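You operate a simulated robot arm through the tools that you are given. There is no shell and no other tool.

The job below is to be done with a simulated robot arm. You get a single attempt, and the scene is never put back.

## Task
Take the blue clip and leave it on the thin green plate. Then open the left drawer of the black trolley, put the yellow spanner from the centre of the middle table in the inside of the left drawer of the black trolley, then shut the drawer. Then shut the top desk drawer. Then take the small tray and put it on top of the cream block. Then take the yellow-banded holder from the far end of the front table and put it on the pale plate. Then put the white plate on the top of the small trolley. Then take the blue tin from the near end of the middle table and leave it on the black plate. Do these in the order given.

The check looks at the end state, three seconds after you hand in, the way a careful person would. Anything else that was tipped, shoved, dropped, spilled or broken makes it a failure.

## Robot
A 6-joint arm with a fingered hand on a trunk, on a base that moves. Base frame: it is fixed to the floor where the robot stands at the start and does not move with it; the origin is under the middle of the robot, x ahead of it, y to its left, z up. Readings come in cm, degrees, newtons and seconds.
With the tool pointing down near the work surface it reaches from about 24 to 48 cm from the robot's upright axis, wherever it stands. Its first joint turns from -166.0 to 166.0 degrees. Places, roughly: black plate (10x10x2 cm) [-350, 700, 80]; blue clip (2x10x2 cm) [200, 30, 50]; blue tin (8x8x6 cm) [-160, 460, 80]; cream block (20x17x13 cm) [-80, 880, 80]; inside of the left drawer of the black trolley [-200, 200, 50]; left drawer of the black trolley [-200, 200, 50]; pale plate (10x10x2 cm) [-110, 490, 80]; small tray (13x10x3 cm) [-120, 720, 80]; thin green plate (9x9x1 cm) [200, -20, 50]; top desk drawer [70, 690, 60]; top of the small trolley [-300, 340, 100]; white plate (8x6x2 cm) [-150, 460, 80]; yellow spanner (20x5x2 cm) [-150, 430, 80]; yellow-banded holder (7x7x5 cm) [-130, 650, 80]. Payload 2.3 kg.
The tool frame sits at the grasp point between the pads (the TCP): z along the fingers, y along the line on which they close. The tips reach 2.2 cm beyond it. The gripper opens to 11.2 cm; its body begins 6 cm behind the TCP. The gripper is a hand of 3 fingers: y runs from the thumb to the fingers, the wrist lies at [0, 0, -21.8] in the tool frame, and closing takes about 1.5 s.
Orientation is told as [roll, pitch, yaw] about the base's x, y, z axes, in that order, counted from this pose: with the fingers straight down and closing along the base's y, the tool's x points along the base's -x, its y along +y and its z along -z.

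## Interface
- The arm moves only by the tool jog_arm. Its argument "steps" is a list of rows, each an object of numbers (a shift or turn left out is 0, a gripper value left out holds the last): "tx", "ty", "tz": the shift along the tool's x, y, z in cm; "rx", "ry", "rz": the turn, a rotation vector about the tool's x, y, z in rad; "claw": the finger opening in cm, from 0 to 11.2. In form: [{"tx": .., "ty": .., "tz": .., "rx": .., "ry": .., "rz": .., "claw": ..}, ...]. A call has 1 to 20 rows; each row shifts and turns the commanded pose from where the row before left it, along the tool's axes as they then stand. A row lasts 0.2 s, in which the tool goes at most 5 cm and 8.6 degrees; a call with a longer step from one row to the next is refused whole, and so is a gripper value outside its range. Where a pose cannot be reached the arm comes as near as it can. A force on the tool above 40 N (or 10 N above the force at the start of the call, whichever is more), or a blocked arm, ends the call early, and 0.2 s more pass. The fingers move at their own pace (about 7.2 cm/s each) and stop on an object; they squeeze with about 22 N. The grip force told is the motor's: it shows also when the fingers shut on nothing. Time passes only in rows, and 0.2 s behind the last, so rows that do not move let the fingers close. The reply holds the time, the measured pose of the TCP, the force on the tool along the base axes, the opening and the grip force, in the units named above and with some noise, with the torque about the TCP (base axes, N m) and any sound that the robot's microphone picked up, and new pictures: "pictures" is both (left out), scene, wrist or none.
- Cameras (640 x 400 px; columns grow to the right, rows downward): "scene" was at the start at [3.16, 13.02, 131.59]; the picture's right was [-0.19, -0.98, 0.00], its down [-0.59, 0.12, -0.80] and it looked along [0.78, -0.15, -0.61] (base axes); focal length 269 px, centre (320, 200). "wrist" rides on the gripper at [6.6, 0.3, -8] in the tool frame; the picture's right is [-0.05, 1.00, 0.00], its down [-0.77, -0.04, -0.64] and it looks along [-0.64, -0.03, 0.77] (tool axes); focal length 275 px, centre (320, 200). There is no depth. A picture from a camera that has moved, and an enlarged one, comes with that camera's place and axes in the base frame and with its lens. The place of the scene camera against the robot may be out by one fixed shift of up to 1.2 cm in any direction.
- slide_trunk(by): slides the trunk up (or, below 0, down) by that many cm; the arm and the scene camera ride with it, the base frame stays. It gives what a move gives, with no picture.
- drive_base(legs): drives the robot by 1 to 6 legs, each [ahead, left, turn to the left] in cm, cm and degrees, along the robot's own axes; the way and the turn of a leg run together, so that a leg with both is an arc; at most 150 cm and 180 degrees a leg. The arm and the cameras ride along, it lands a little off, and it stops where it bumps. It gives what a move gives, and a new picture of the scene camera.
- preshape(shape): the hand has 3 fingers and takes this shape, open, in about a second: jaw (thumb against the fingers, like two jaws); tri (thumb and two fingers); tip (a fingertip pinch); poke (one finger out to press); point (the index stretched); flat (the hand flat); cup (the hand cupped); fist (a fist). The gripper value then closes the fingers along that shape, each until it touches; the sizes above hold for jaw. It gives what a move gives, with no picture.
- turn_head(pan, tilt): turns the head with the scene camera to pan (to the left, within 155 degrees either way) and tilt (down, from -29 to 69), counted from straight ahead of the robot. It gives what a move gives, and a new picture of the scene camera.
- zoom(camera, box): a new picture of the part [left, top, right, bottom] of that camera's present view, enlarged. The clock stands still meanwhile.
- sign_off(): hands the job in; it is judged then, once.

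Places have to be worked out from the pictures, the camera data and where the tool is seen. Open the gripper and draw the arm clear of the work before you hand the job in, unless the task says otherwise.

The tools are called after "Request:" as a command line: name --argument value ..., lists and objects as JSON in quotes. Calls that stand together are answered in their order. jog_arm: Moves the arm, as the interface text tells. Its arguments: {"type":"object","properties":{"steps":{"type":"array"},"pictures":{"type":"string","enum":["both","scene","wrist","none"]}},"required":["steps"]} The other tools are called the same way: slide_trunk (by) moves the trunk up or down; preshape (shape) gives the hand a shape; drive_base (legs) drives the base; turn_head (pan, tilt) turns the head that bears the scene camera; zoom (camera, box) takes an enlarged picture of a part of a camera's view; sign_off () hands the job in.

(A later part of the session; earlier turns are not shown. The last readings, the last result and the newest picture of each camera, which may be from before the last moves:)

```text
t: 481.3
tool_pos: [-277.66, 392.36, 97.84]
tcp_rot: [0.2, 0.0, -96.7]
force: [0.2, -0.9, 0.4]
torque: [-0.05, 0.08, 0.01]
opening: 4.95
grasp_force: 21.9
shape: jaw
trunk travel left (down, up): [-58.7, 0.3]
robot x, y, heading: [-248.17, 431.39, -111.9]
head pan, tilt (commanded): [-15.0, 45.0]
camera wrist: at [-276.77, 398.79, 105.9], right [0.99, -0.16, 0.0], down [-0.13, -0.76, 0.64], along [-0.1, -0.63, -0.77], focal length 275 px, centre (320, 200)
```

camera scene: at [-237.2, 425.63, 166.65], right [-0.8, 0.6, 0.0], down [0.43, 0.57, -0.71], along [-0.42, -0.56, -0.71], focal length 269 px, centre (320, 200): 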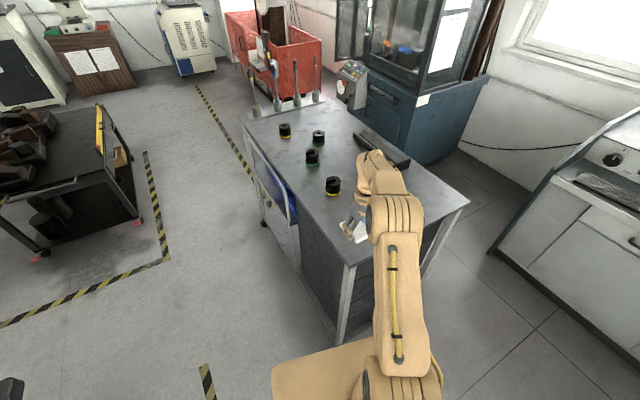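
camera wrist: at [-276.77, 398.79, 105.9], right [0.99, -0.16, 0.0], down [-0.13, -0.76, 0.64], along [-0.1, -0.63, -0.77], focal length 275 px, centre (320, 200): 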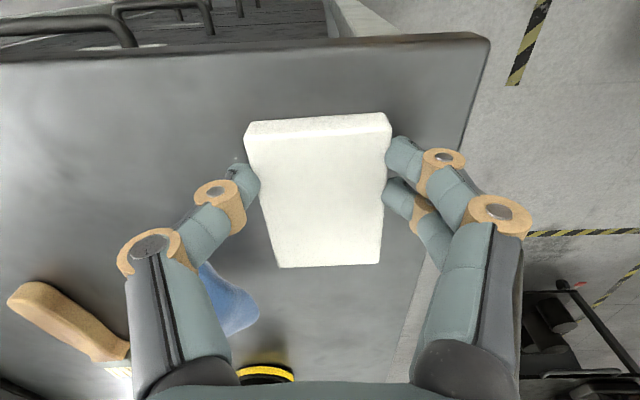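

The plate rests on the trolley top (force now balanced). I open slightly and rise.

Request:
jog_arm --steps '[{"claw": 5.4}, {"claw": 6}, {"claw": 6.3}, {"claw": 6.3}, {"tz": -0.5}, {"tz": -1}, {"tz": -2}, {"tz": -3}, {"tz": -3}]' --pictures "both"

```text
t: 483.3
tool_pos: [-277.77, 392.49, 107.4]
tcp_rot: [0.2, -0.2, -96.8]
force: [-0.7, -0.1, 1.6]
torque: [0.0, -0.01, -0.04]
opening: 6.23
grasp_force: 0.1
shape: jaw
trunk travel left (down, up): [-58.7, 0.3]
robot x, y, heading: [-248.04, 431.36, -111.8]
head pan, tilt (commanded): [-15.0, 45.0]
camera scene: at [-237.12, 425.75, 166.65], right [-0.8, 0.6, 0.0], down [0.42, 0.57, -0.71], along [-0.42, -0.57, -0.71], focal length 269 px, centre (320, 200)
camera wrist: at [-276.75, 398.92, 115.38], right [0.99, -0.16, 0.0], down [-0.13, -0.76, 0.64], along [-0.1, -0.63, -0.77], focal length 275 px, centre (320, 200)
```

scene: 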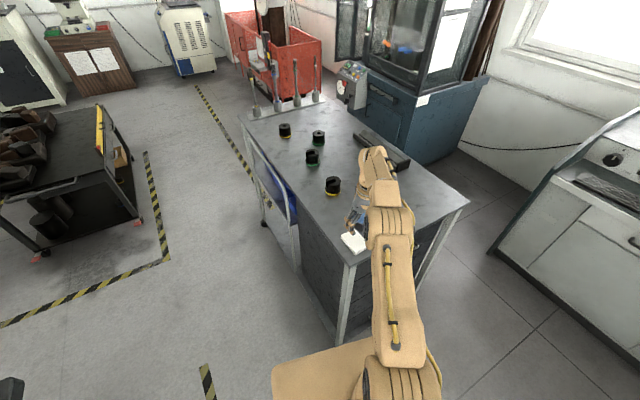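
wrist: 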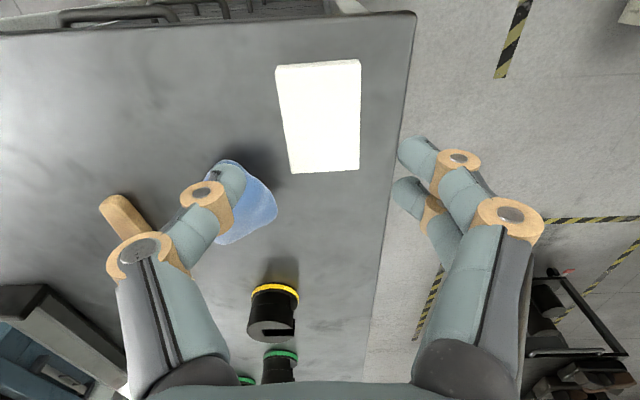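

The white plate lies on the small trolley's top. Last: the blue tin at about (-161, 459). I back out and turn to face the middle table again.

Request:
drive_base --legs '[[-53, 14, 0], [0, 0, 106]]'

Request:
jog_arm --steps '[{"tx": 2, "claw": 11.2}, {"tx": 2}, {"tx": 2}]' --pictures "wrist"

Request:
turn_head --pan 0 --tilt 50

```text
t: 490.9
tool_pos: [-169.79, 458.25, 107.33]
tcp_rot: [0.2, 0.0, 9.3]
force: [0.1, 0.5, 1.0]
torque: [0.01, 0.03, -0.02]
opening: 6.23
grasp_force: 0.1
shape: jaw
trunk travel left (down, up): [-58.7, 0.3]
robot x, y, heading: [-215.52, 476.19, -5.9]
head pan, tilt (commanded): [-15.0, 45.0]
camera scene: at [-211.71, 488.3, 166.65], right [-0.36, -0.93, 0.0], down [-0.66, 0.25, -0.71], along [0.66, -0.25, -0.71], focal length 269 px, centre (320, 200)
```

scene: 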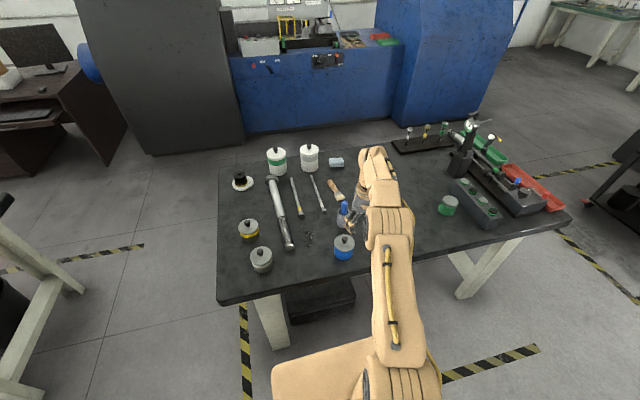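

```text
t: 491.7
tool_pos: [-176.0, 457.35, 107.27]
tcp_rot: [0.2, 0.0, 9.2]
force: [0.0, 0.6, 0.1]
torque: [0.0, 0.0, -0.02]
opening: 11.17
grasp_force: 0.1
shape: jaw
trunk travel left (down, up): [-58.7, 0.3]
robot x, y, heading: [-215.58, 476.1, -6.0]
head pan, tilt (commanded): [-15.0, 45.0]
camera wrist: at [-182.64, 456.55, 115.31], right [-0.11, 0.99, 0.0], down [0.77, 0.09, 0.64], along [0.63, 0.07, -0.77], focal length 275 px, centre (320, 200)
```

wrist: 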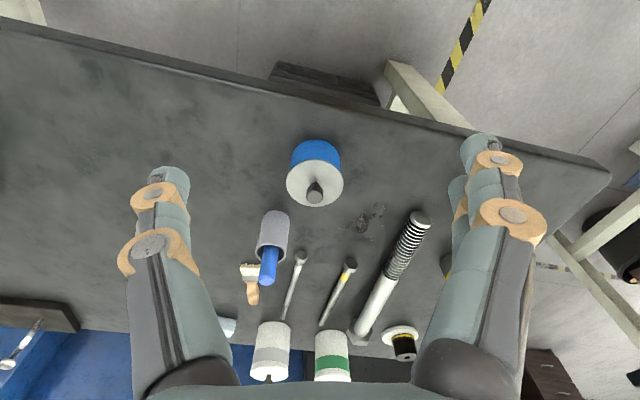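

```text
t: 492.5
tool_pos: [-175.92, 457.48, 107.32]
tcp_rot: [0.3, 0.0, 9.2]
force: [-0.6, 0.4, 0.6]
torque: [0.04, 0.01, -0.01]
opening: 11.21
grasp_force: 0.1
shape: jaw
trunk travel left (down, up): [-58.7, 0.3]
robot x, y, heading: [-215.5, 475.97, -5.9]
head pan, tilt (commanded): [0.0, 50.0]
camera scene: at [-211.64, 490.39, 165.96], right [-0.11, -0.99, 0.0], down [-0.76, 0.08, -0.64], along [0.64, -0.07, -0.77], focal length 269 px, centre (320, 200)
```

scene: 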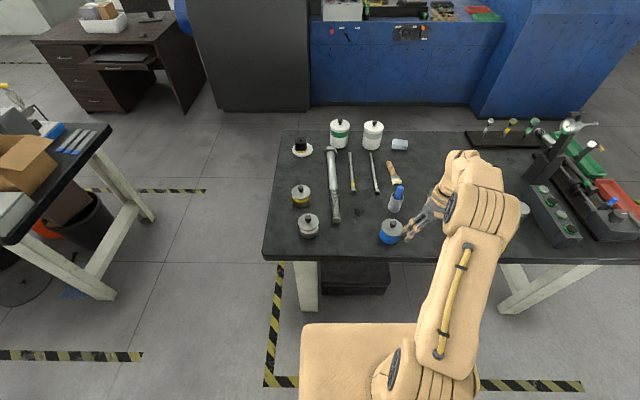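

The blue tin's centre measures (-161.0, 458.5). I drive 14.7 cm ahead so the hand is above it.

Request:
drive_base --legs '[[14.7, 2.5, 0]]'

Request:
slide_trunk --by -14

Request:
jog_arm --steps '[{"ty": 0}]' --pictures "wrist"

```text
t: 493.9
tool_pos: [-160.87, 458.41, 107.23]
tcp_rot: [0.2, 0.1, 9.2]
force: [0.8, -0.6, 0.0]
torque: [0.02, 0.02, 0.0]
opening: 11.19
grasp_force: 0.0
shape: jaw
trunk travel left (down, up): [-58.7, 0.3]
robot x, y, heading: [-200.42, 477.29, -6.1]
head pan, tilt (commanded): [0.0, 50.0]
camera scene: at [-196.61, 491.42, 165.96], right [-0.1, -0.99, 0.0], down [-0.76, 0.08, -0.64], along [0.64, -0.07, -0.77], focal length 269 px, centre (320, 200)
```

scene: 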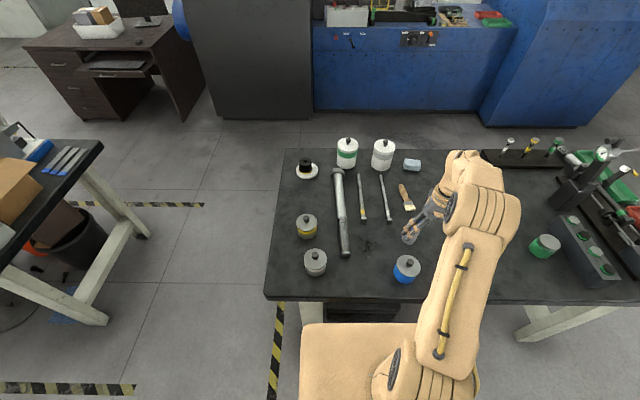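

```text
t: 495.5
tool_pos: [-160.88, 458.4, 93.28]
tcp_rot: [0.2, 0.0, 9.4]
force: [-0.4, 0.2, 0.5]
torque: [0.03, -0.04, 0.01]
opening: 11.2
grasp_force: 0.0
shape: jaw
trunk travel left (down, up): [-44.7, 14.3]
robot x, y, heading: [-200.71, 477.04, -6.0]
head pan, tilt (commanded): [0.0, 50.0]
```

```text
t: 495.9
tool_pos: [-160.96, 458.4, 93.36]
tcp_rot: [0.2, 0.1, 9.4]
force: [-0.3, 0.4, 0.3]
torque: [0.01, -0.01, -0.03]
opening: 11.18
grasp_force: 0.0
shape: jaw
trunk travel left (down, up): [-44.7, 14.3]
robot x, y, heading: [-200.32, 476.76, -5.9]
head pan, tilt (commanded): [0.0, 50.0]
camera wrist: at [-167.58, 457.59, 101.31], right [-0.12, 0.99, 0.0], down [0.77, 0.09, 0.64], along [0.63, 0.08, -0.77], focal length 275 px, centre (320, 200)
```

wrist: 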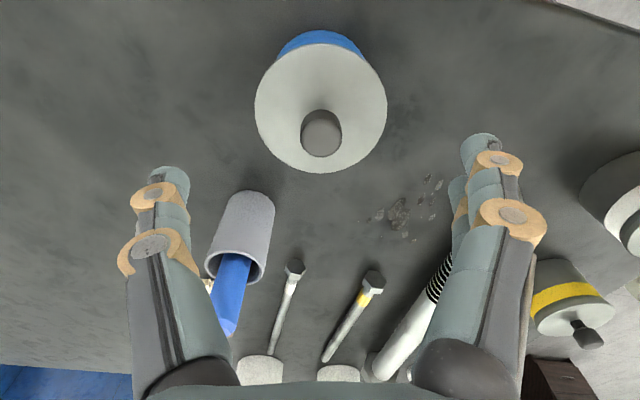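

Centred over the lid (diameter ≈8.3 cm). I lower 8 cm by trunk, then the last bit with the arm.

Request:
slide_trunk --by -7.5

Request:
jog_arm --steps '[{"tz": 1}, {"tz": 1}, {"tz": 0.6}, {"tz": 0.3}]' --pictures "wrist"

```text
t: 497.0
tool_pos: [-160.87, 458.47, 85.81]
tcp_rot: [0.1, 0.0, 9.3]
force: [1.3, -0.1, -0.5]
torque: [0.01, 0.0, -0.01]
opening: 11.17
grasp_force: 0.1
shape: jaw
trunk travel left (down, up): [-37.2, 21.8]
robot x, y, heading: [-200.72, 476.9, -6.0]
head pan, tilt (commanded): [0.0, 50.0]
```

```text
t: 498.0
tool_pos: [-160.88, 458.51, 82.85]
tcp_rot: [0.1, -0.1, 9.3]
force: [2.3, -1.0, 6.9]
torque: [-0.21, 0.03, 0.06]
opening: 11.16
grasp_force: 0.0
shape: jaw
trunk travel left (down, up): [-37.2, 21.8]
robot x, y, heading: [-200.15, 476.68, -5.9]
head pan, tilt (commanded): [0.0, 50.0]
camera wrist: at [-167.51, 457.64, 90.9], right [-0.12, 0.99, 0.0], down [0.77, 0.09, 0.64], along [0.63, 0.08, -0.77], focal length 275 px, centre (320, 200)
```

wrist: 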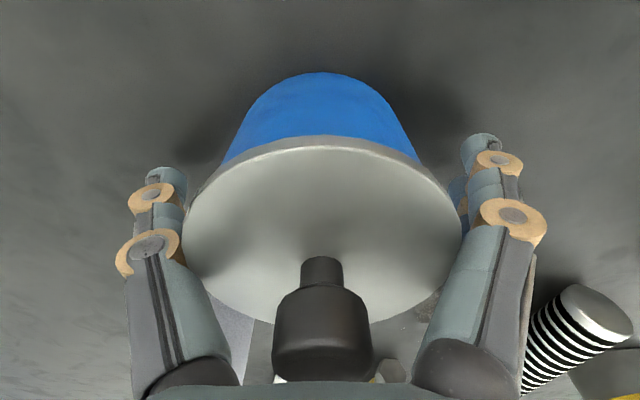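

The knob touches the palm (7 N). I rise 1 cm and then close on the tin's body.

Request:
jog_arm --steps '[{"tz": -0.5}, {"tz": -0.6}, {"tz": 0}]' --pictures "none"

```text
t: 498.8
tool_pos: [-160.84, 458.46, 84.0]
tcp_rot: [0.2, 0.1, 9.3]
force: [-0.4, -0.3, -0.3]
torque: [0.02, -0.04, 0.05]
opening: 11.19
grasp_force: 0.0
shape: jaw
trunk travel left (down, up): [-37.2, 21.8]
robot x, y, heading: [-200.59, 477.03, -6.2]
head pan, tilt (commanded): [0.0, 50.0]
```

Request:
jog_arm --steps '[{"claw": 9.5}, {"claw": 8.5}, {"claw": 7.5}, {"claw": 6.5}, {"claw": 6}, {"claw": 6}, {"claw": 6}]' --pictures "wrist"

```text
t: 500.4
tool_pos: [-160.76, 458.35, 83.99]
tcp_rot: [0.2, 0.0, 9.3]
force: [1.1, -1.5, -0.5]
torque: [-0.03, -0.01, -0.08]
opening: 6.37
grasp_force: 21.8
shape: jaw
trunk travel left (down, up): [-37.2, 21.8]
robot x, y, heading: [-200.32, 477.03, -6.0]
head pan, tilt (commanded): [0.0, 50.0]
camera wrist: at [-167.52, 457.63, 92.04], right [-0.12, 0.99, 0.0], down [0.77, 0.09, 0.64], along [0.63, 0.08, -0.77], focal length 275 px, centre (320, 200)
```

wrist: 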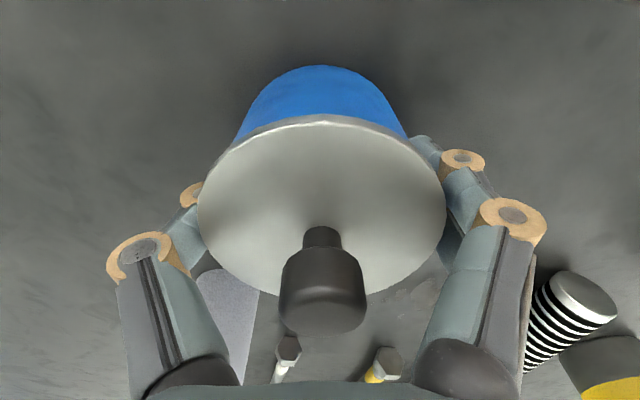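

Gripped around the body under the lid (6.37 cm, 22 N). I lift with the trunk and check.

Request:
slide_trunk --by 3

Request:
jog_arm --steps '[{"tz": 0}]' --pictures "wrist"

Request:
slide_trunk --by 18

Request:
turn_head --pan 150 --tilt 20

```text
t: 501.2
tool_pos: [-160.77, 458.47, 87.0]
tcp_rot: [0.2, 0.1, 9.4]
force: [0.4, -0.7, -5.7]
torque: [0.01, 0.0, 0.0]
opening: 6.36
grasp_force: 21.8
shape: jaw
trunk travel left (down, up): [-40.2, 18.8]
robot x, y, heading: [-200.65, 477.01, -5.9]
head pan, tilt (commanded): [0.0, 50.0]
```

```text
t: 501.6
tool_pos: [-160.89, 458.36, 87.06]
tcp_rot: [0.2, 0.1, 9.3]
force: [0.6, 0.3, -6.4]
torque: [0.02, 0.0, -0.04]
opening: 6.36
grasp_force: 22.0
shape: jaw
trunk travel left (down, up): [-40.2, 18.8]
robot x, y, heading: [-200.39, 476.76, -5.9]
head pan, tilt (commanded): [0.0, 50.0]
camera wrist: at [-167.5, 457.62, 95.02], right [-0.12, 0.99, 0.0], down [0.77, 0.09, 0.64], along [0.63, 0.08, -0.77], focal length 275 px, centre (320, 200)
```

wrist: 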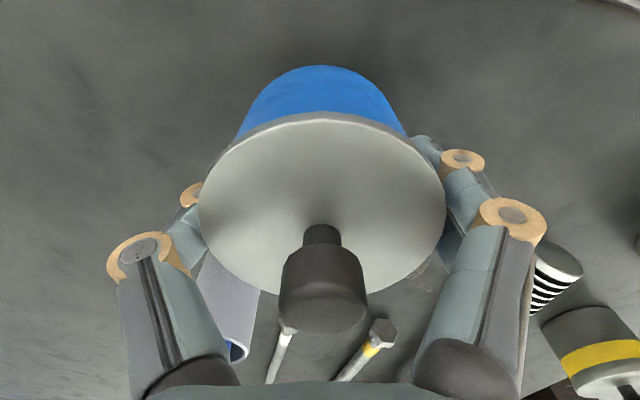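

```text
t: 503.6
tool_pos: [-160.84, 458.4, 104.87]
tcp_rot: [0.1, 0.0, 9.4]
force: [0.0, 0.3, -6.0]
torque: [0.0, 0.0, -0.01]
opening: 6.35
grasp_force: 22.3
shape: jaw
trunk travel left (down, up): [-58.2, 0.8]
robot x, y, heading: [-200.13, 477.03, -6.1]
head pan, tilt (commanded): [0.0, 50.0]
```

```text
t: 505.9
tool_pos: [-160.86, 458.47, 105.02]
tcp_rot: [0.2, 0.1, 9.4]
force: [0.0, -0.4, -5.9]
torque: [0.04, -0.01, -0.01]
opening: 6.37
grasp_force: 22.4
shape: jaw
trunk travel left (down, up): [-58.2, 0.8]
robot x, y, heading: [-200.32, 477.16, -5.9]
head pan, tilt (commanded): [150.0, 20.0]
camera scene: at [-211.8, 497.65, 170.03], right [0.59, 0.81, 0.0], down [0.28, -0.2, -0.94], along [-0.76, 0.55, -0.34], focal length 269 px, centre (320, 200)
```

scene: 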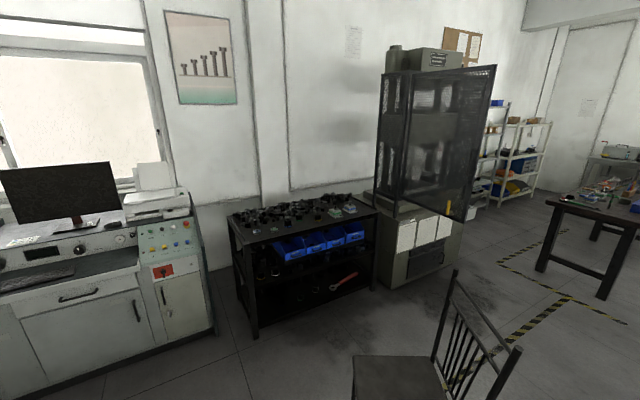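

The black plate should be at image (410, 206), on the base of the caged machine. I zoom in there.

Request:
zoom --camera "scene" --box '[340, 150, 500, 250]'

```text
4.00 times, centred on (420, 200) of scene
camera zoom: at [-211.8, 497.65, 170.03], right [0.59, 0.81, 0.0], down [0.28, -0.2, -0.94], along [-0.76, 0.55, -0.34], focal length 1077 px, centre (-80, 200)
```

zoom: 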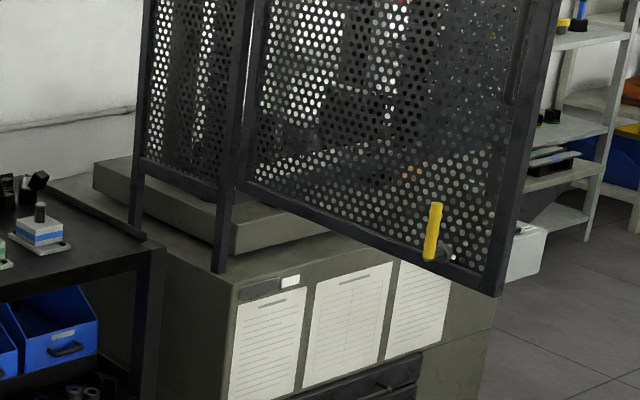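

The plate must be inside the caged machine, whose mesh door stands open toward the aisle. I carry the tin north along the aisle (clear of the chair) and turn to look into the machine from the north-east.

Request:
drive_base --legs '[[0, 120, 0], [0, 60, 0], [-14, 0, 0]]'

Request:
turn_head --pan 155 --tilt 25

Request:
zoom --camera "scene" --box '[0, 60, 320, 260]'

```text
t: 516.0
tool_pos: [-155.8, 640.19, 104.91]
tcp_rot: [0.2, 0.1, 8.8]
force: [-0.7, 0.3, -6.7]
torque: [-0.01, 0.0, -0.03]
opening: 6.36
grasp_force: 21.5
shape: jaw
trunk travel left (down, up): [-58.2, 0.8]
robot x, y, heading: [-195.26, 658.84, -6.5]
head pan, tilt (commanded): [150.0, 20.0]
camera scene: at [-206.48, 680.04, 170.03], right [0.59, 0.8, 0.0], down [0.27, -0.2, -0.94], along [-0.76, 0.56, -0.34], focal length 269 px, centre (320, 200)
```

scene: 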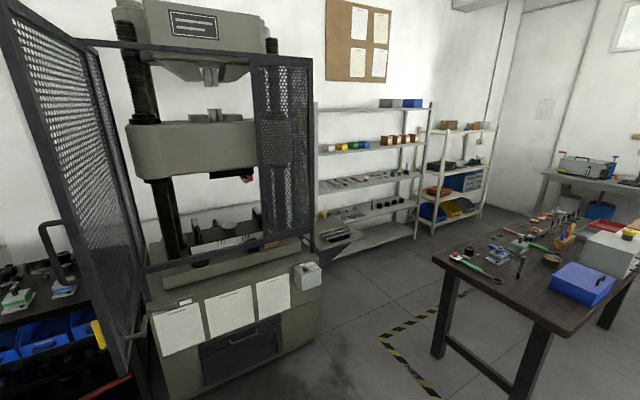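

```text
t: 516.7
tool_pos: [-155.88, 640.3, 104.93]
tcp_rot: [0.3, 0.0, 8.7]
force: [0.1, -0.5, -5.8]
torque: [0.0, -0.03, -0.04]
opening: 6.35
grasp_force: 21.9
shape: jaw
trunk travel left (down, up): [-58.2, 0.8]
robot x, y, heading: [-195.37, 659.26, -6.5]
head pan, tilt (commanded): [154.7, 25.0]
camera scene: at [-206.78, 679.36, 169.22], right [0.53, 0.85, 0.0], down [0.36, -0.22, -0.91], along [-0.77, 0.48, -0.42], focal length 269 px, centre (320, 200)
```

scene: 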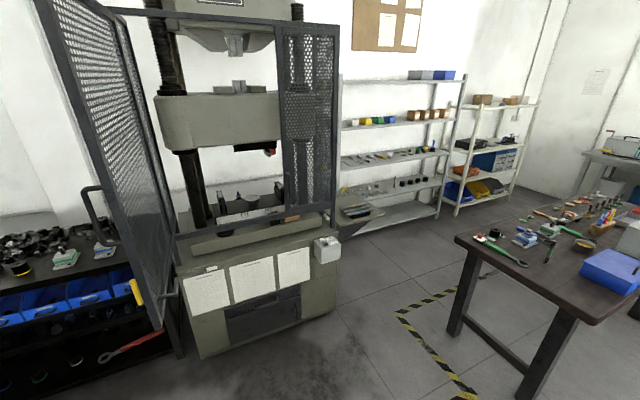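

```text
2.00 times, centred on (160, 160) of scene
camera zoom: at [-206.78, 679.36, 169.22], right [0.53, 0.85, 0.0], down [0.36, -0.22, -0.91], along [-0.77, 0.48, -0.42], focal length 538 px, centre (640, 280)
```

zoom: 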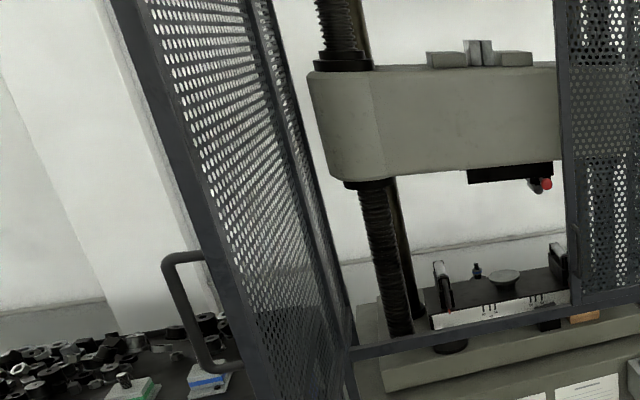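

I can see into the machine's front opening. I turn the robot to face it and take a closer look.

Request:
drive_base --legs '[[0, 0, 175]]'

Request:
turn_head --pan 5 --tilt 25

Request:
zoom --camera "scene" --box '[200, 120, 440, 270]'

```text
t: 524.2
tool_pos: [-232.83, 682.08, 105.01]
tcp_rot: [0.1, 0.1, -176.9]
force: [0.0, -0.2, -5.6]
torque: [-0.07, 0.0, 0.01]
opening: 6.32
grasp_force: 22.2
shape: jaw
trunk travel left (down, up): [-58.2, 0.8]
robot x, y, heading: [-195.5, 659.12, 167.7]
head pan, tilt (commanded): [154.7, 25.0]
camera scene: at [-184.51, 639.31, 169.22], right [-0.61, -0.79, 0.0], down [-0.34, 0.26, -0.91], along [0.72, -0.55, -0.42], focal length 269 px, centre (320, 200)
```

scene: 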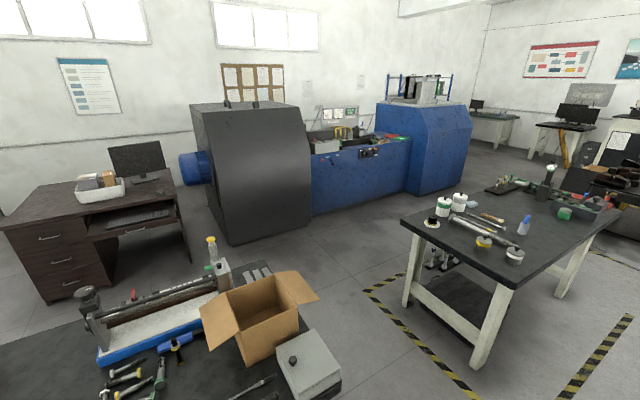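

```text
t: 526.5
tool_pos: [-232.8, 681.98, 104.95]
tcp_rot: [0.2, 0.1, -176.8]
force: [0.0, -0.3, -6.1]
torque: [0.03, 0.02, 0.04]
opening: 6.3
grasp_force: 21.8
shape: jaw
trunk travel left (down, up): [-58.2, 0.8]
robot x, y, heading: [-194.89, 658.91, 167.7]
head pan, tilt (commanded): [5.0, 25.0]
camera scene: at [-200.97, 646.05, 169.21], right [0.12, 0.99, 0.0], down [0.42, -0.05, -0.91], along [-0.9, 0.11, -0.42], focal length 269 px, centre (320, 200)
```

scene: 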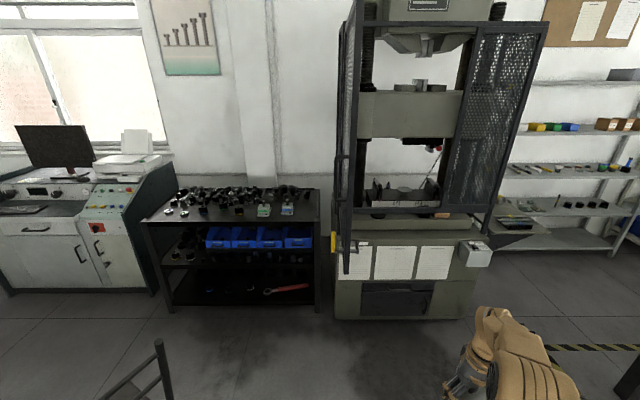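

```text
2.67 times, centred on (320, 195) of scene
camera zoom: at [-200.97, 646.05, 169.21], right [0.12, 0.99, 0.0], down [0.42, -0.05, -0.91], along [-0.9, 0.11, -0.42], focal length 718 px, centre (320, 213)
```

zoom: 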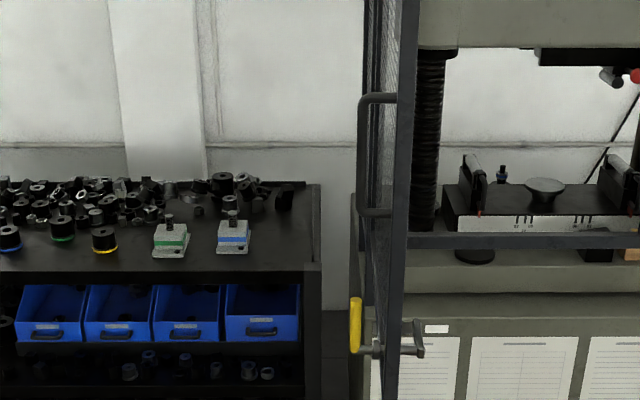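

There is a black disc behind the cage's bottom rail, at image (378, 216) — likely the black plate. I zoom in closer.

Request:
zoom --camera "scene" --box '[340, 170, 468, 250]'

Request:
zoom --camera "scene" --box '[350, 195, 414, 235]'

```text
5.00 times, centred on (404, 210) of scene
camera zoom: at [-200.97, 646.05, 169.21], right [0.12, 0.99, 0.0], down [0.42, -0.05, -0.91], along [-0.9, 0.11, -0.42], focal length 1346 px, centre (-100, 150)
```

zoom: 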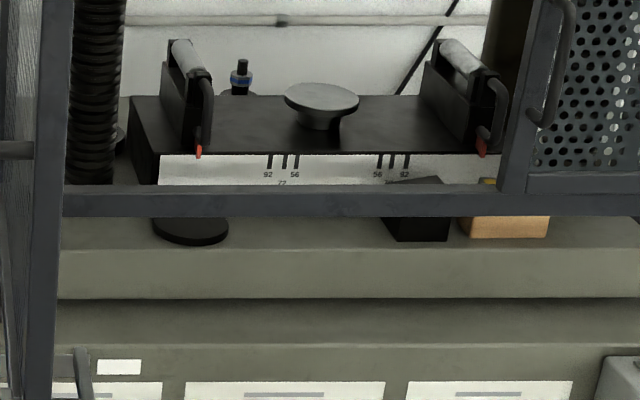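

```text
10.00 times, centred on (382, 215) of scene
camera zoom: at [-200.97, 646.05, 169.21], right [0.12, 0.99, 0.0], down [0.42, -0.05, -0.91], along [-0.9, 0.11, -0.42], focal length 2692 px, centre (-300, 50)
```

zoom: 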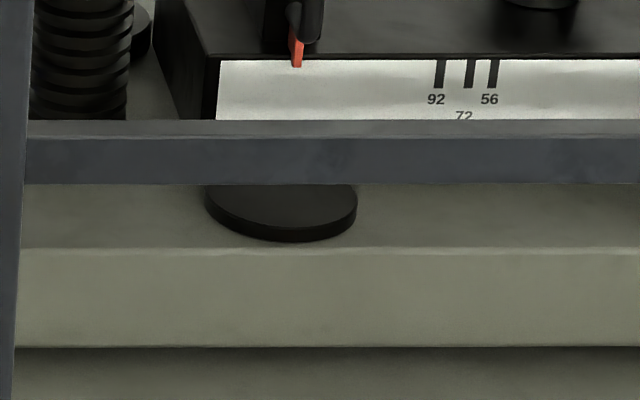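

The black plate is a 10-cm disc at about (-354, 704, z≈80) behind the cage's bottom rail (z≈94–98); the mesh door is swung out along y≈668–685. I bring the hand in front of the robot and stand off further north, so body and head stay clear of the door.

Request:
jog_arm --steps '[{"ty": 3.4, "tx": -0.9}, {"ty": 3.4, "tx": -0.9}, {"ty": 3.4, "tx": -0.9}, {"ty": 3.4, "tx": -0.9}, {"ty": 3.2, "tx": -0.9}]' --pictures "none"

Request:
drive_base --legs '[[0, 0, 6.3], [45, -47, 0]]'

Request:
turn_head --pan -10 --tilt 35

Request:
zoom --camera "scene" --box '[220, 80, 460, 230]'

```text
t: 527.8
tool_pos: [-236.28, 664.91, 104.99]
tcp_rot: [0.1, 0.1, -176.9]
force: [0.1, 0.1, -5.5]
torque: [-0.03, 0.03, -0.02]
opening: 6.29
grasp_force: 21.8
shape: jaw
trunk travel left (down, up): [-58.2, 0.8]
robot x, y, heading: [-195.55, 659.28, 167.8]
head pan, tilt (commanded): [5.0, 25.0]
```

```text
t: 531.9
tool_pos: [-276.47, 712.1, 105.0]
tcp_rot: [0.1, 0.1, -171.3]
force: [-0.3, 0.9, -6.0]
torque: [0.0, 0.0, 0.01]
opening: 6.31
grasp_force: 22.0
shape: jaw
trunk travel left (down, up): [-58.2, 0.8]
robot x, y, heading: [-235.07, 710.06, 173.6]
head pan, tilt (commanded): [5.0, 25.0]
camera scene: at [-239.59, 696.48, 169.21], right [0.03, 1.0, 0.0], down [0.42, -0.01, -0.91], along [-0.91, 0.03, -0.42], focal length 269 px, centre (320, 200)
```

scene: 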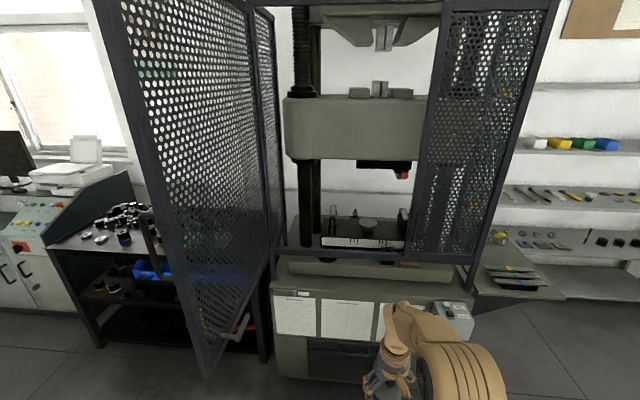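

```text
t: 532.7
tool_pos: [-276.5, 712.13, 104.86]
tcp_rot: [0.2, 0.1, -171.3]
force: [0.3, 0.1, -6.4]
torque: [0.0, -0.03, -0.01]
opening: 6.28
grasp_force: 22.0
shape: jaw
trunk travel left (down, up): [-58.2, 0.8]
robot x, y, heading: [-235.42, 710.18, 173.4]
head pan, tilt (commanded): [-10.0, 35.0]
camera scene: at [-238.8, 698.69, 167.63], right [0.29, 0.96, 0.0], down [0.55, -0.16, -0.82], along [-0.79, 0.23, -0.57], focal length 269 px, centre (320, 200)
```

scene: 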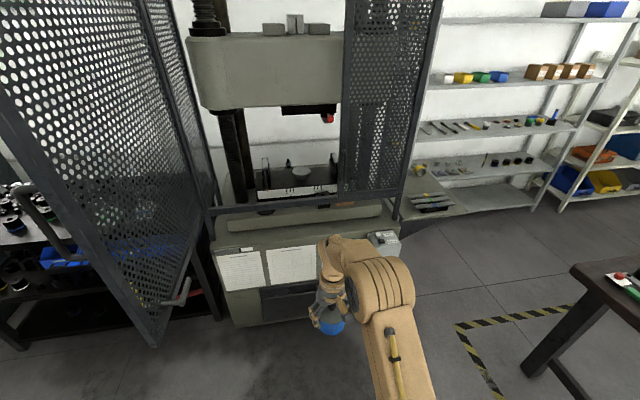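

```text
2.67 times, centred on (340, 155) of scene
camera zoom: at [-238.8, 698.69, 167.63], right [0.29, 0.96, 0.0], down [0.55, -0.16, -0.82], along [-0.79, 0.23, -0.57], focal length 718 px, centre (267, 320)
```

zoom: 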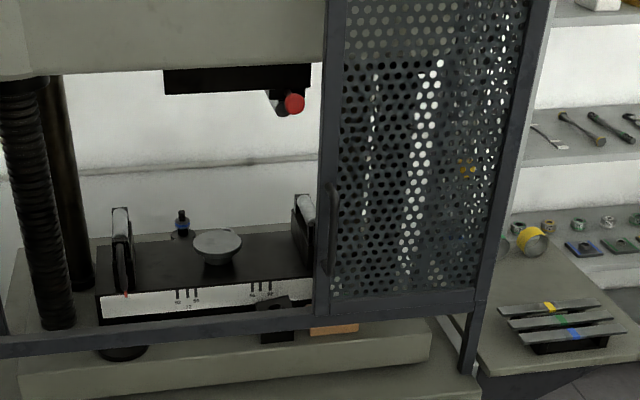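

The crosshead's underside is at z≈138, so I'll keep elbow and wrist below it: I lower the trunk 12 cm while raising the arm the same, and shift the hand left so the body stays clear of the door.

Request:
slide_trunk --by -12

Request:
jog_arm --steps '[{"tz": -3, "ty": 1.45, "tx": -0.39}, {"tz": -3, "ty": 1.45, "tx": -0.39}, {"tz": -3, "ty": 1.45, "tx": -0.39}, {"tz": -2.8, "ty": 1.45, "tx": -0.39}, {"tz": 0}]' --pictures "wrist"

```text
t: 534.2
tool_pos: [-276.49, 712.09, 93.0]
tcp_rot: [0.2, 0.2, -171.3]
force: [0.0, -0.9, -5.9]
torque: [-0.01, -0.02, 0.01]
opening: 6.28
grasp_force: 22.0
shape: jaw
trunk travel left (down, up): [-46.2, 12.8]
robot x, y, heading: [-234.92, 710.32, 173.2]
head pan, tilt (commanded): [-10.0, 35.0]
```

```text
t: 535.4
tool_pos: [-277.23, 706.05, 104.76]
tcp_rot: [0.2, 0.1, -171.4]
force: [-0.7, 0.1, -6.3]
torque: [0.0, 0.02, 0.0]
opening: 6.33
grasp_force: 22.3
shape: jaw
trunk travel left (down, up): [-46.2, 12.8]
robot x, y, heading: [-235.61, 710.26, 173.3]
head pan, tilt (commanded): [-10.0, 35.0]
camera wrist: at [-270.73, 706.78, 112.83], right [0.1, -0.99, 0.0], down [-0.77, -0.08, 0.63], along [-0.63, -0.07, -0.77], focal length 275 px, centre (320, 200)
```

wrist: 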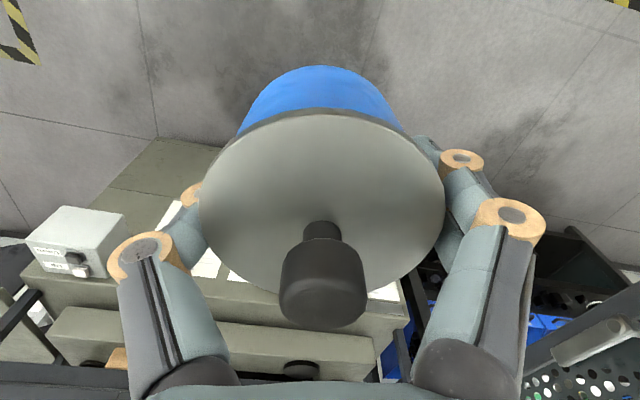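

The rail and plate are in view at the far side. I drive 50 cm ahead (and 7.4 left) so the tin is just before the rail, then re-measure.

Request:
drive_base --legs '[[50, 7.4, 0.5]]'

Request:
jog_arm --steps '[{"tz": 0}]' --pictures "wrist"

Request:
turn_head --pan 20 --tilt 40

```text
t: 538.4
tool_pos: [-327.83, 704.03, 104.68]
tcp_rot: [0.2, 0.1, -170.9]
force: [1.1, 0.5, -6.4]
torque: [0.0, -0.02, -0.01]
opening: 6.32
grasp_force: 22.0
shape: jaw
trunk travel left (down, up): [-46.2, 12.8]
robot x, y, heading: [-285.78, 708.22, 173.7]
head pan, tilt (commanded): [-10.0, 35.0]
camera scene: at [-289.35, 696.88, 155.63], right [0.28, 0.96, 0.0], down [0.55, -0.16, -0.82], along [-0.79, 0.23, -0.57], focal length 269 px, centre (320, 200)
```

scene: 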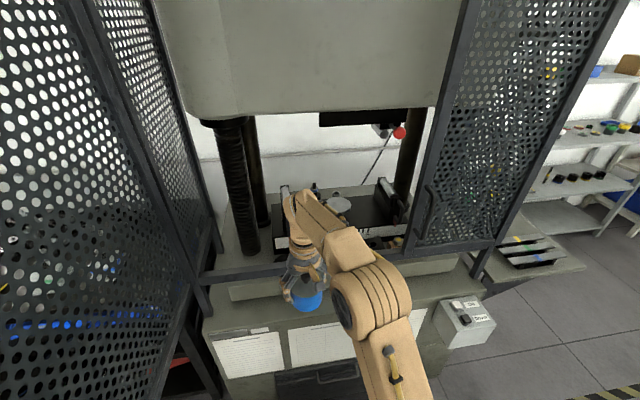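

```text
t: 538.8
tool_pos: [-327.7, 704.02, 104.73]
tcp_rot: [0.2, 0.0, -170.9]
force: [-0.1, -0.5, -6.3]
torque: [-0.01, -0.02, -0.02]
opening: 6.32
grasp_force: 21.2
shape: jaw
trunk travel left (down, up): [-46.2, 12.8]
robot x, y, heading: [-285.85, 708.24, 174.1]
head pan, tilt (commanded): [-10.0, 35.0]
camera wrist: at [-321.29, 704.73, 112.79], right [0.11, -0.99, 0.0], down [-0.77, -0.08, 0.63], along [-0.63, -0.07, -0.77], focal length 275 px, centre (320, 200)
```

wrist: 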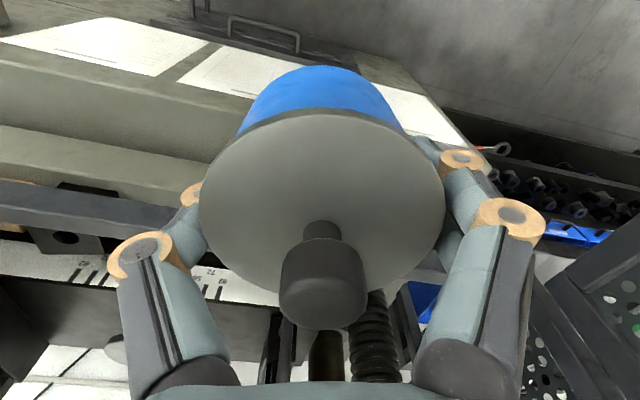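

```text
t: 539.7
tool_pos: [-327.77, 704.0, 104.82]
tcp_rot: [0.2, 0.1, -170.9]
force: [-0.2, 0.4, -5.8]
torque: [-0.04, 0.0, -0.01]
opening: 6.3
grasp_force: 22.1
shape: jaw
trunk travel left (down, up): [-46.2, 12.8]
robot x, y, heading: [-285.87, 708.32, 174.0]
head pan, tilt (commanded): [20.0, 40.0]
camera scene: at [-289.09, 692.41, 154.88], right [-0.24, 0.97, 0.0], down [0.62, 0.15, -0.77], along [-0.74, -0.18, -0.64], focal length 269 px, centre (320, 200)
```

scene: 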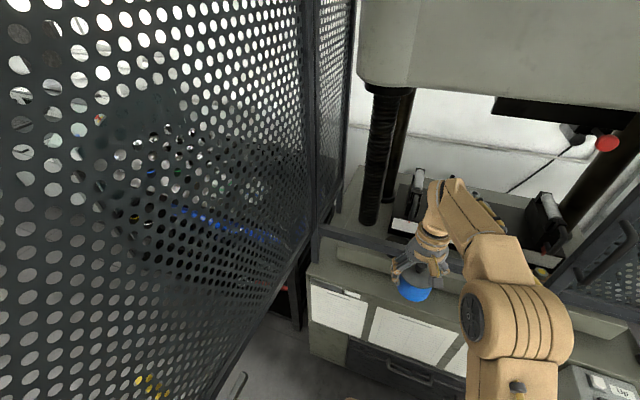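

I zoom the scene view near the expected plate position beside the hand.

Request:
zoom --camera "scene" --box '[330, 190, 490, 290]'

```text
4.00 times, centred on (410, 240) of scene
camera zoom: at [-289.09, 692.41, 154.88], right [-0.24, 0.97, 0.0], down [0.62, 0.15, -0.77], along [-0.74, -0.18, -0.64], focal length 1077 px, centre (-40, 40)
```

zoom: 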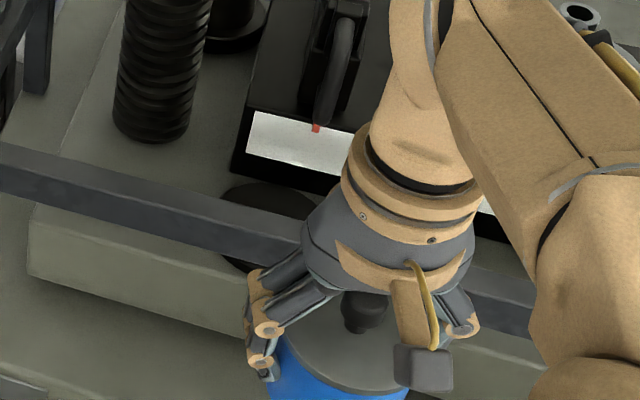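

The plate is visible under the rail, centred near (-353.5, 704); the fixture face stands just behind it (x≈-359). I move 16 cm further in, with the tin bottom 3 cm above the rail, and check clearances.

Request:
drive_base --legs '[[16, 1.8, 0.2]]'

Request:
jog_arm --steps '[{"tz": 0}]' --pictures "wrist"

Request:
zoom --camera "scene" --box '[330, 150, 490, 250]'

```text
t: 541.1
tool_pos: [-343.51, 703.74, 104.66]
tcp_rot: [0.2, 0.2, -170.8]
force: [-0.7, -0.4, -6.2]
torque: [0.04, 0.0, -0.04]
opening: 6.31
grasp_force: 22.2
shape: jaw
trunk travel left (down, up): [-46.2, 12.8]
robot x, y, heading: [-301.55, 708.37, 173.9]
head pan, tilt (commanded): [20.0, 40.0]
camera scene: at [-304.97, 692.27, 154.87], right [-0.24, 0.97, 0.0], down [0.62, 0.16, -0.77], along [-0.74, -0.19, -0.64], focal length 269 px, centre (320, 200)
```

scene: 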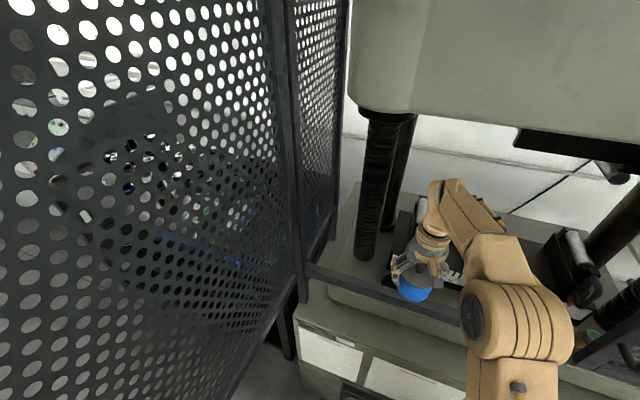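

```text
t: 541.5
tool_pos: [-343.53, 703.77, 104.81]
tcp_rot: [0.3, 0.1, -170.7]
force: [0.5, 0.2, -4.8]
torque: [-0.02, 0.0, 0.03]
opening: 6.31
grasp_force: 22.0
shape: jaw
trunk travel left (down, up): [-46.2, 12.8]
robot x, y, heading: [-301.95, 708.1, 174.0]
head pan, tilt (commanded): [20.0, 40.0]
camera wrist: at [-337.1, 704.49, 112.79], right [0.12, -0.99, 0.0], down [-0.77, -0.09, 0.63], along [-0.63, -0.08, -0.77], focal length 275 px, centre (320, 200)
```

wrist: 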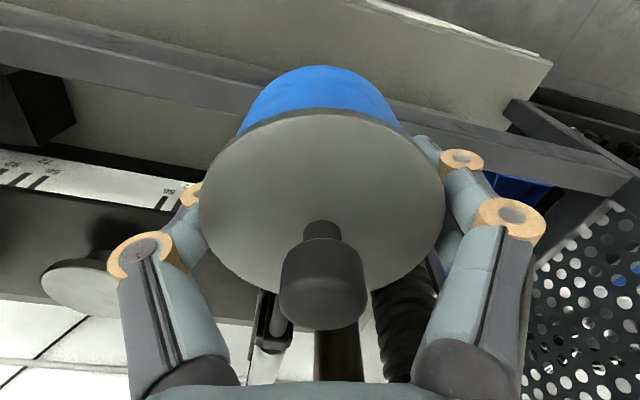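

```text
4.00 times, centred on (410, 200) of scene
camera zoom: at [-304.87, 692.27, 154.87], right [-0.24, 0.97, 0.0], down [0.62, 0.16, -0.77], along [-0.74, -0.19, -0.64], focal length 1077 px, centre (-40, 200)
```

zoom: 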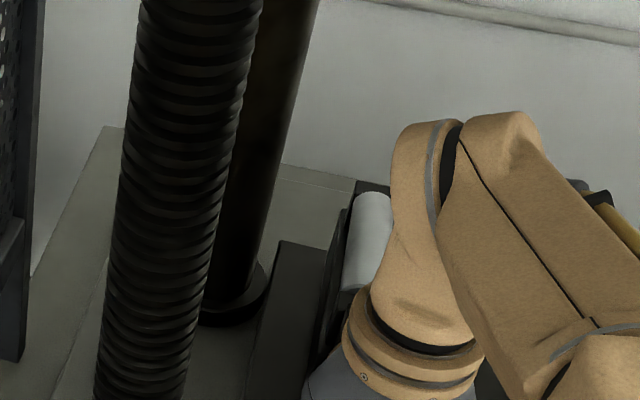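

Clear so far. I move the last 9.2 cm so TCP is at x≈-352.7 above the plate, and check again.

Request:
drive_base --legs '[[9.2, 1, 0]]'

Request:
jog_arm --steps '[{"tz": 1}, {"tz": 0}]' --pictures "wrist"

Request:
turn_head --pan 25 --tilt 50

Request:
zoom --camera "scene" --box '[330, 130, 490, 230]'

```text
t: 542.6
tool_pos: [-352.59, 703.59, 104.87]
tcp_rot: [0.2, -0.1, -170.7]
force: [16.1, -5.8, -4.9]
torque: [-0.12, -0.38, -0.07]
opening: 6.22
grasp_force: 21.6
shape: jaw
trunk travel left (down, up): [-46.2, 12.8]
robot x, y, heading: [-311.01, 708.67, 174.2]
head pan, tilt (commanded): [20.0, 40.0]
camera scene: at [-313.65, 692.09, 154.87], right [-0.24, 0.97, 0.0], down [0.62, 0.16, -0.77], along [-0.75, -0.19, -0.64], focal length 269 px, centre (320, 200)
```

scene: 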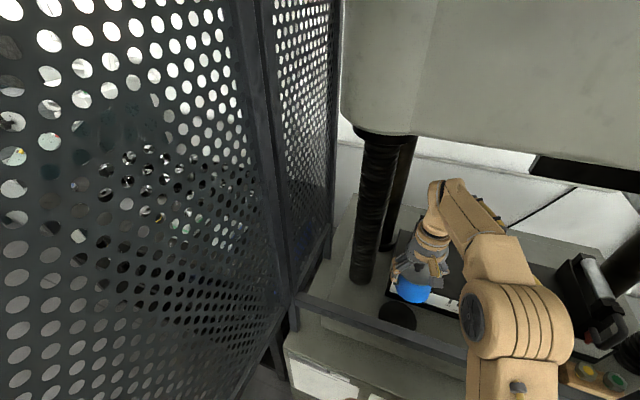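

```text
t: 543.2
tool_pos: [-352.36, 703.49, 103.75]
tcp_rot: [0.2, 0.0, -170.7]
force: [15.9, -5.9, -0.5]
torque: [-0.05, -0.13, -0.04]
opening: 6.24
grasp_force: 22.1
shape: jaw
trunk travel left (down, up): [-46.2, 12.8]
robot x, y, heading: [-310.88, 708.48, 174.0]
head pan, tilt (commanded): [20.0, 40.0]
camera wrist: at [-345.98, 704.28, 111.88], right [0.12, -0.99, 0.0], down [-0.77, -0.09, 0.64], along [-0.63, -0.08, -0.77], focal length 275 px, centre (320, 200)
```

wrist: 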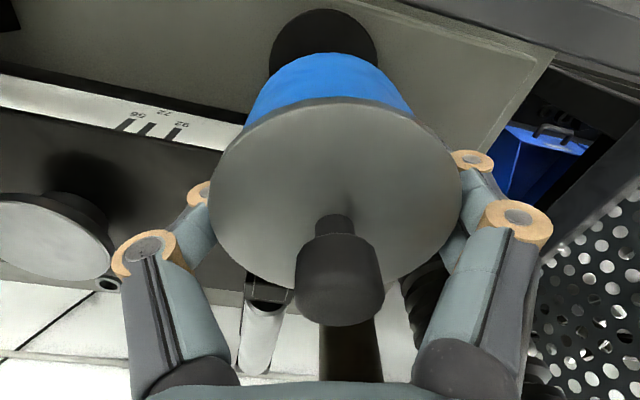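

```text
t: 544.0
tool_pos: [-352.47, 703.49, 103.86]
tcp_rot: [0.1, 0.0, -170.8]
force: [17.9, -6.6, -1.8]
torque: [-0.03, -0.2, -0.06]
opening: 6.23
grasp_force: 22.1
shape: jaw
trunk travel left (down, up): [-46.2, 12.8]
robot x, y, heading: [-310.88, 708.25, 174.2]
head pan, tilt (commanded): [25.0, 50.0]
camera scene: at [-312.6, 691.6, 153.45], right [-0.33, 0.95, 0.0], down [0.72, 0.25, -0.65], along [-0.61, -0.21, -0.76], focal length 269 px, centre (320, 200)
```

scene: 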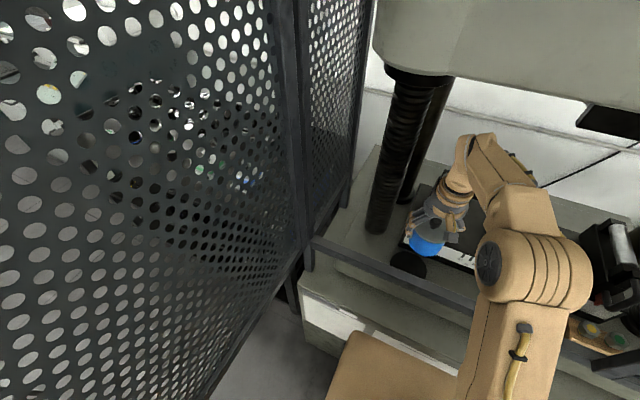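

```text
4.00 times, centred on (410, 180) of scene
camera zoom: at [-312.6, 691.6, 153.45], right [-0.33, 0.95, 0.0], down [0.72, 0.25, -0.65], along [-0.61, -0.21, -0.76], focal length 1077 px, centre (-40, 280)
```

zoom: 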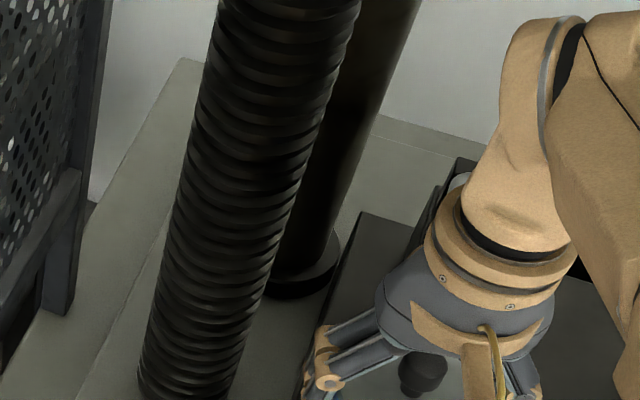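

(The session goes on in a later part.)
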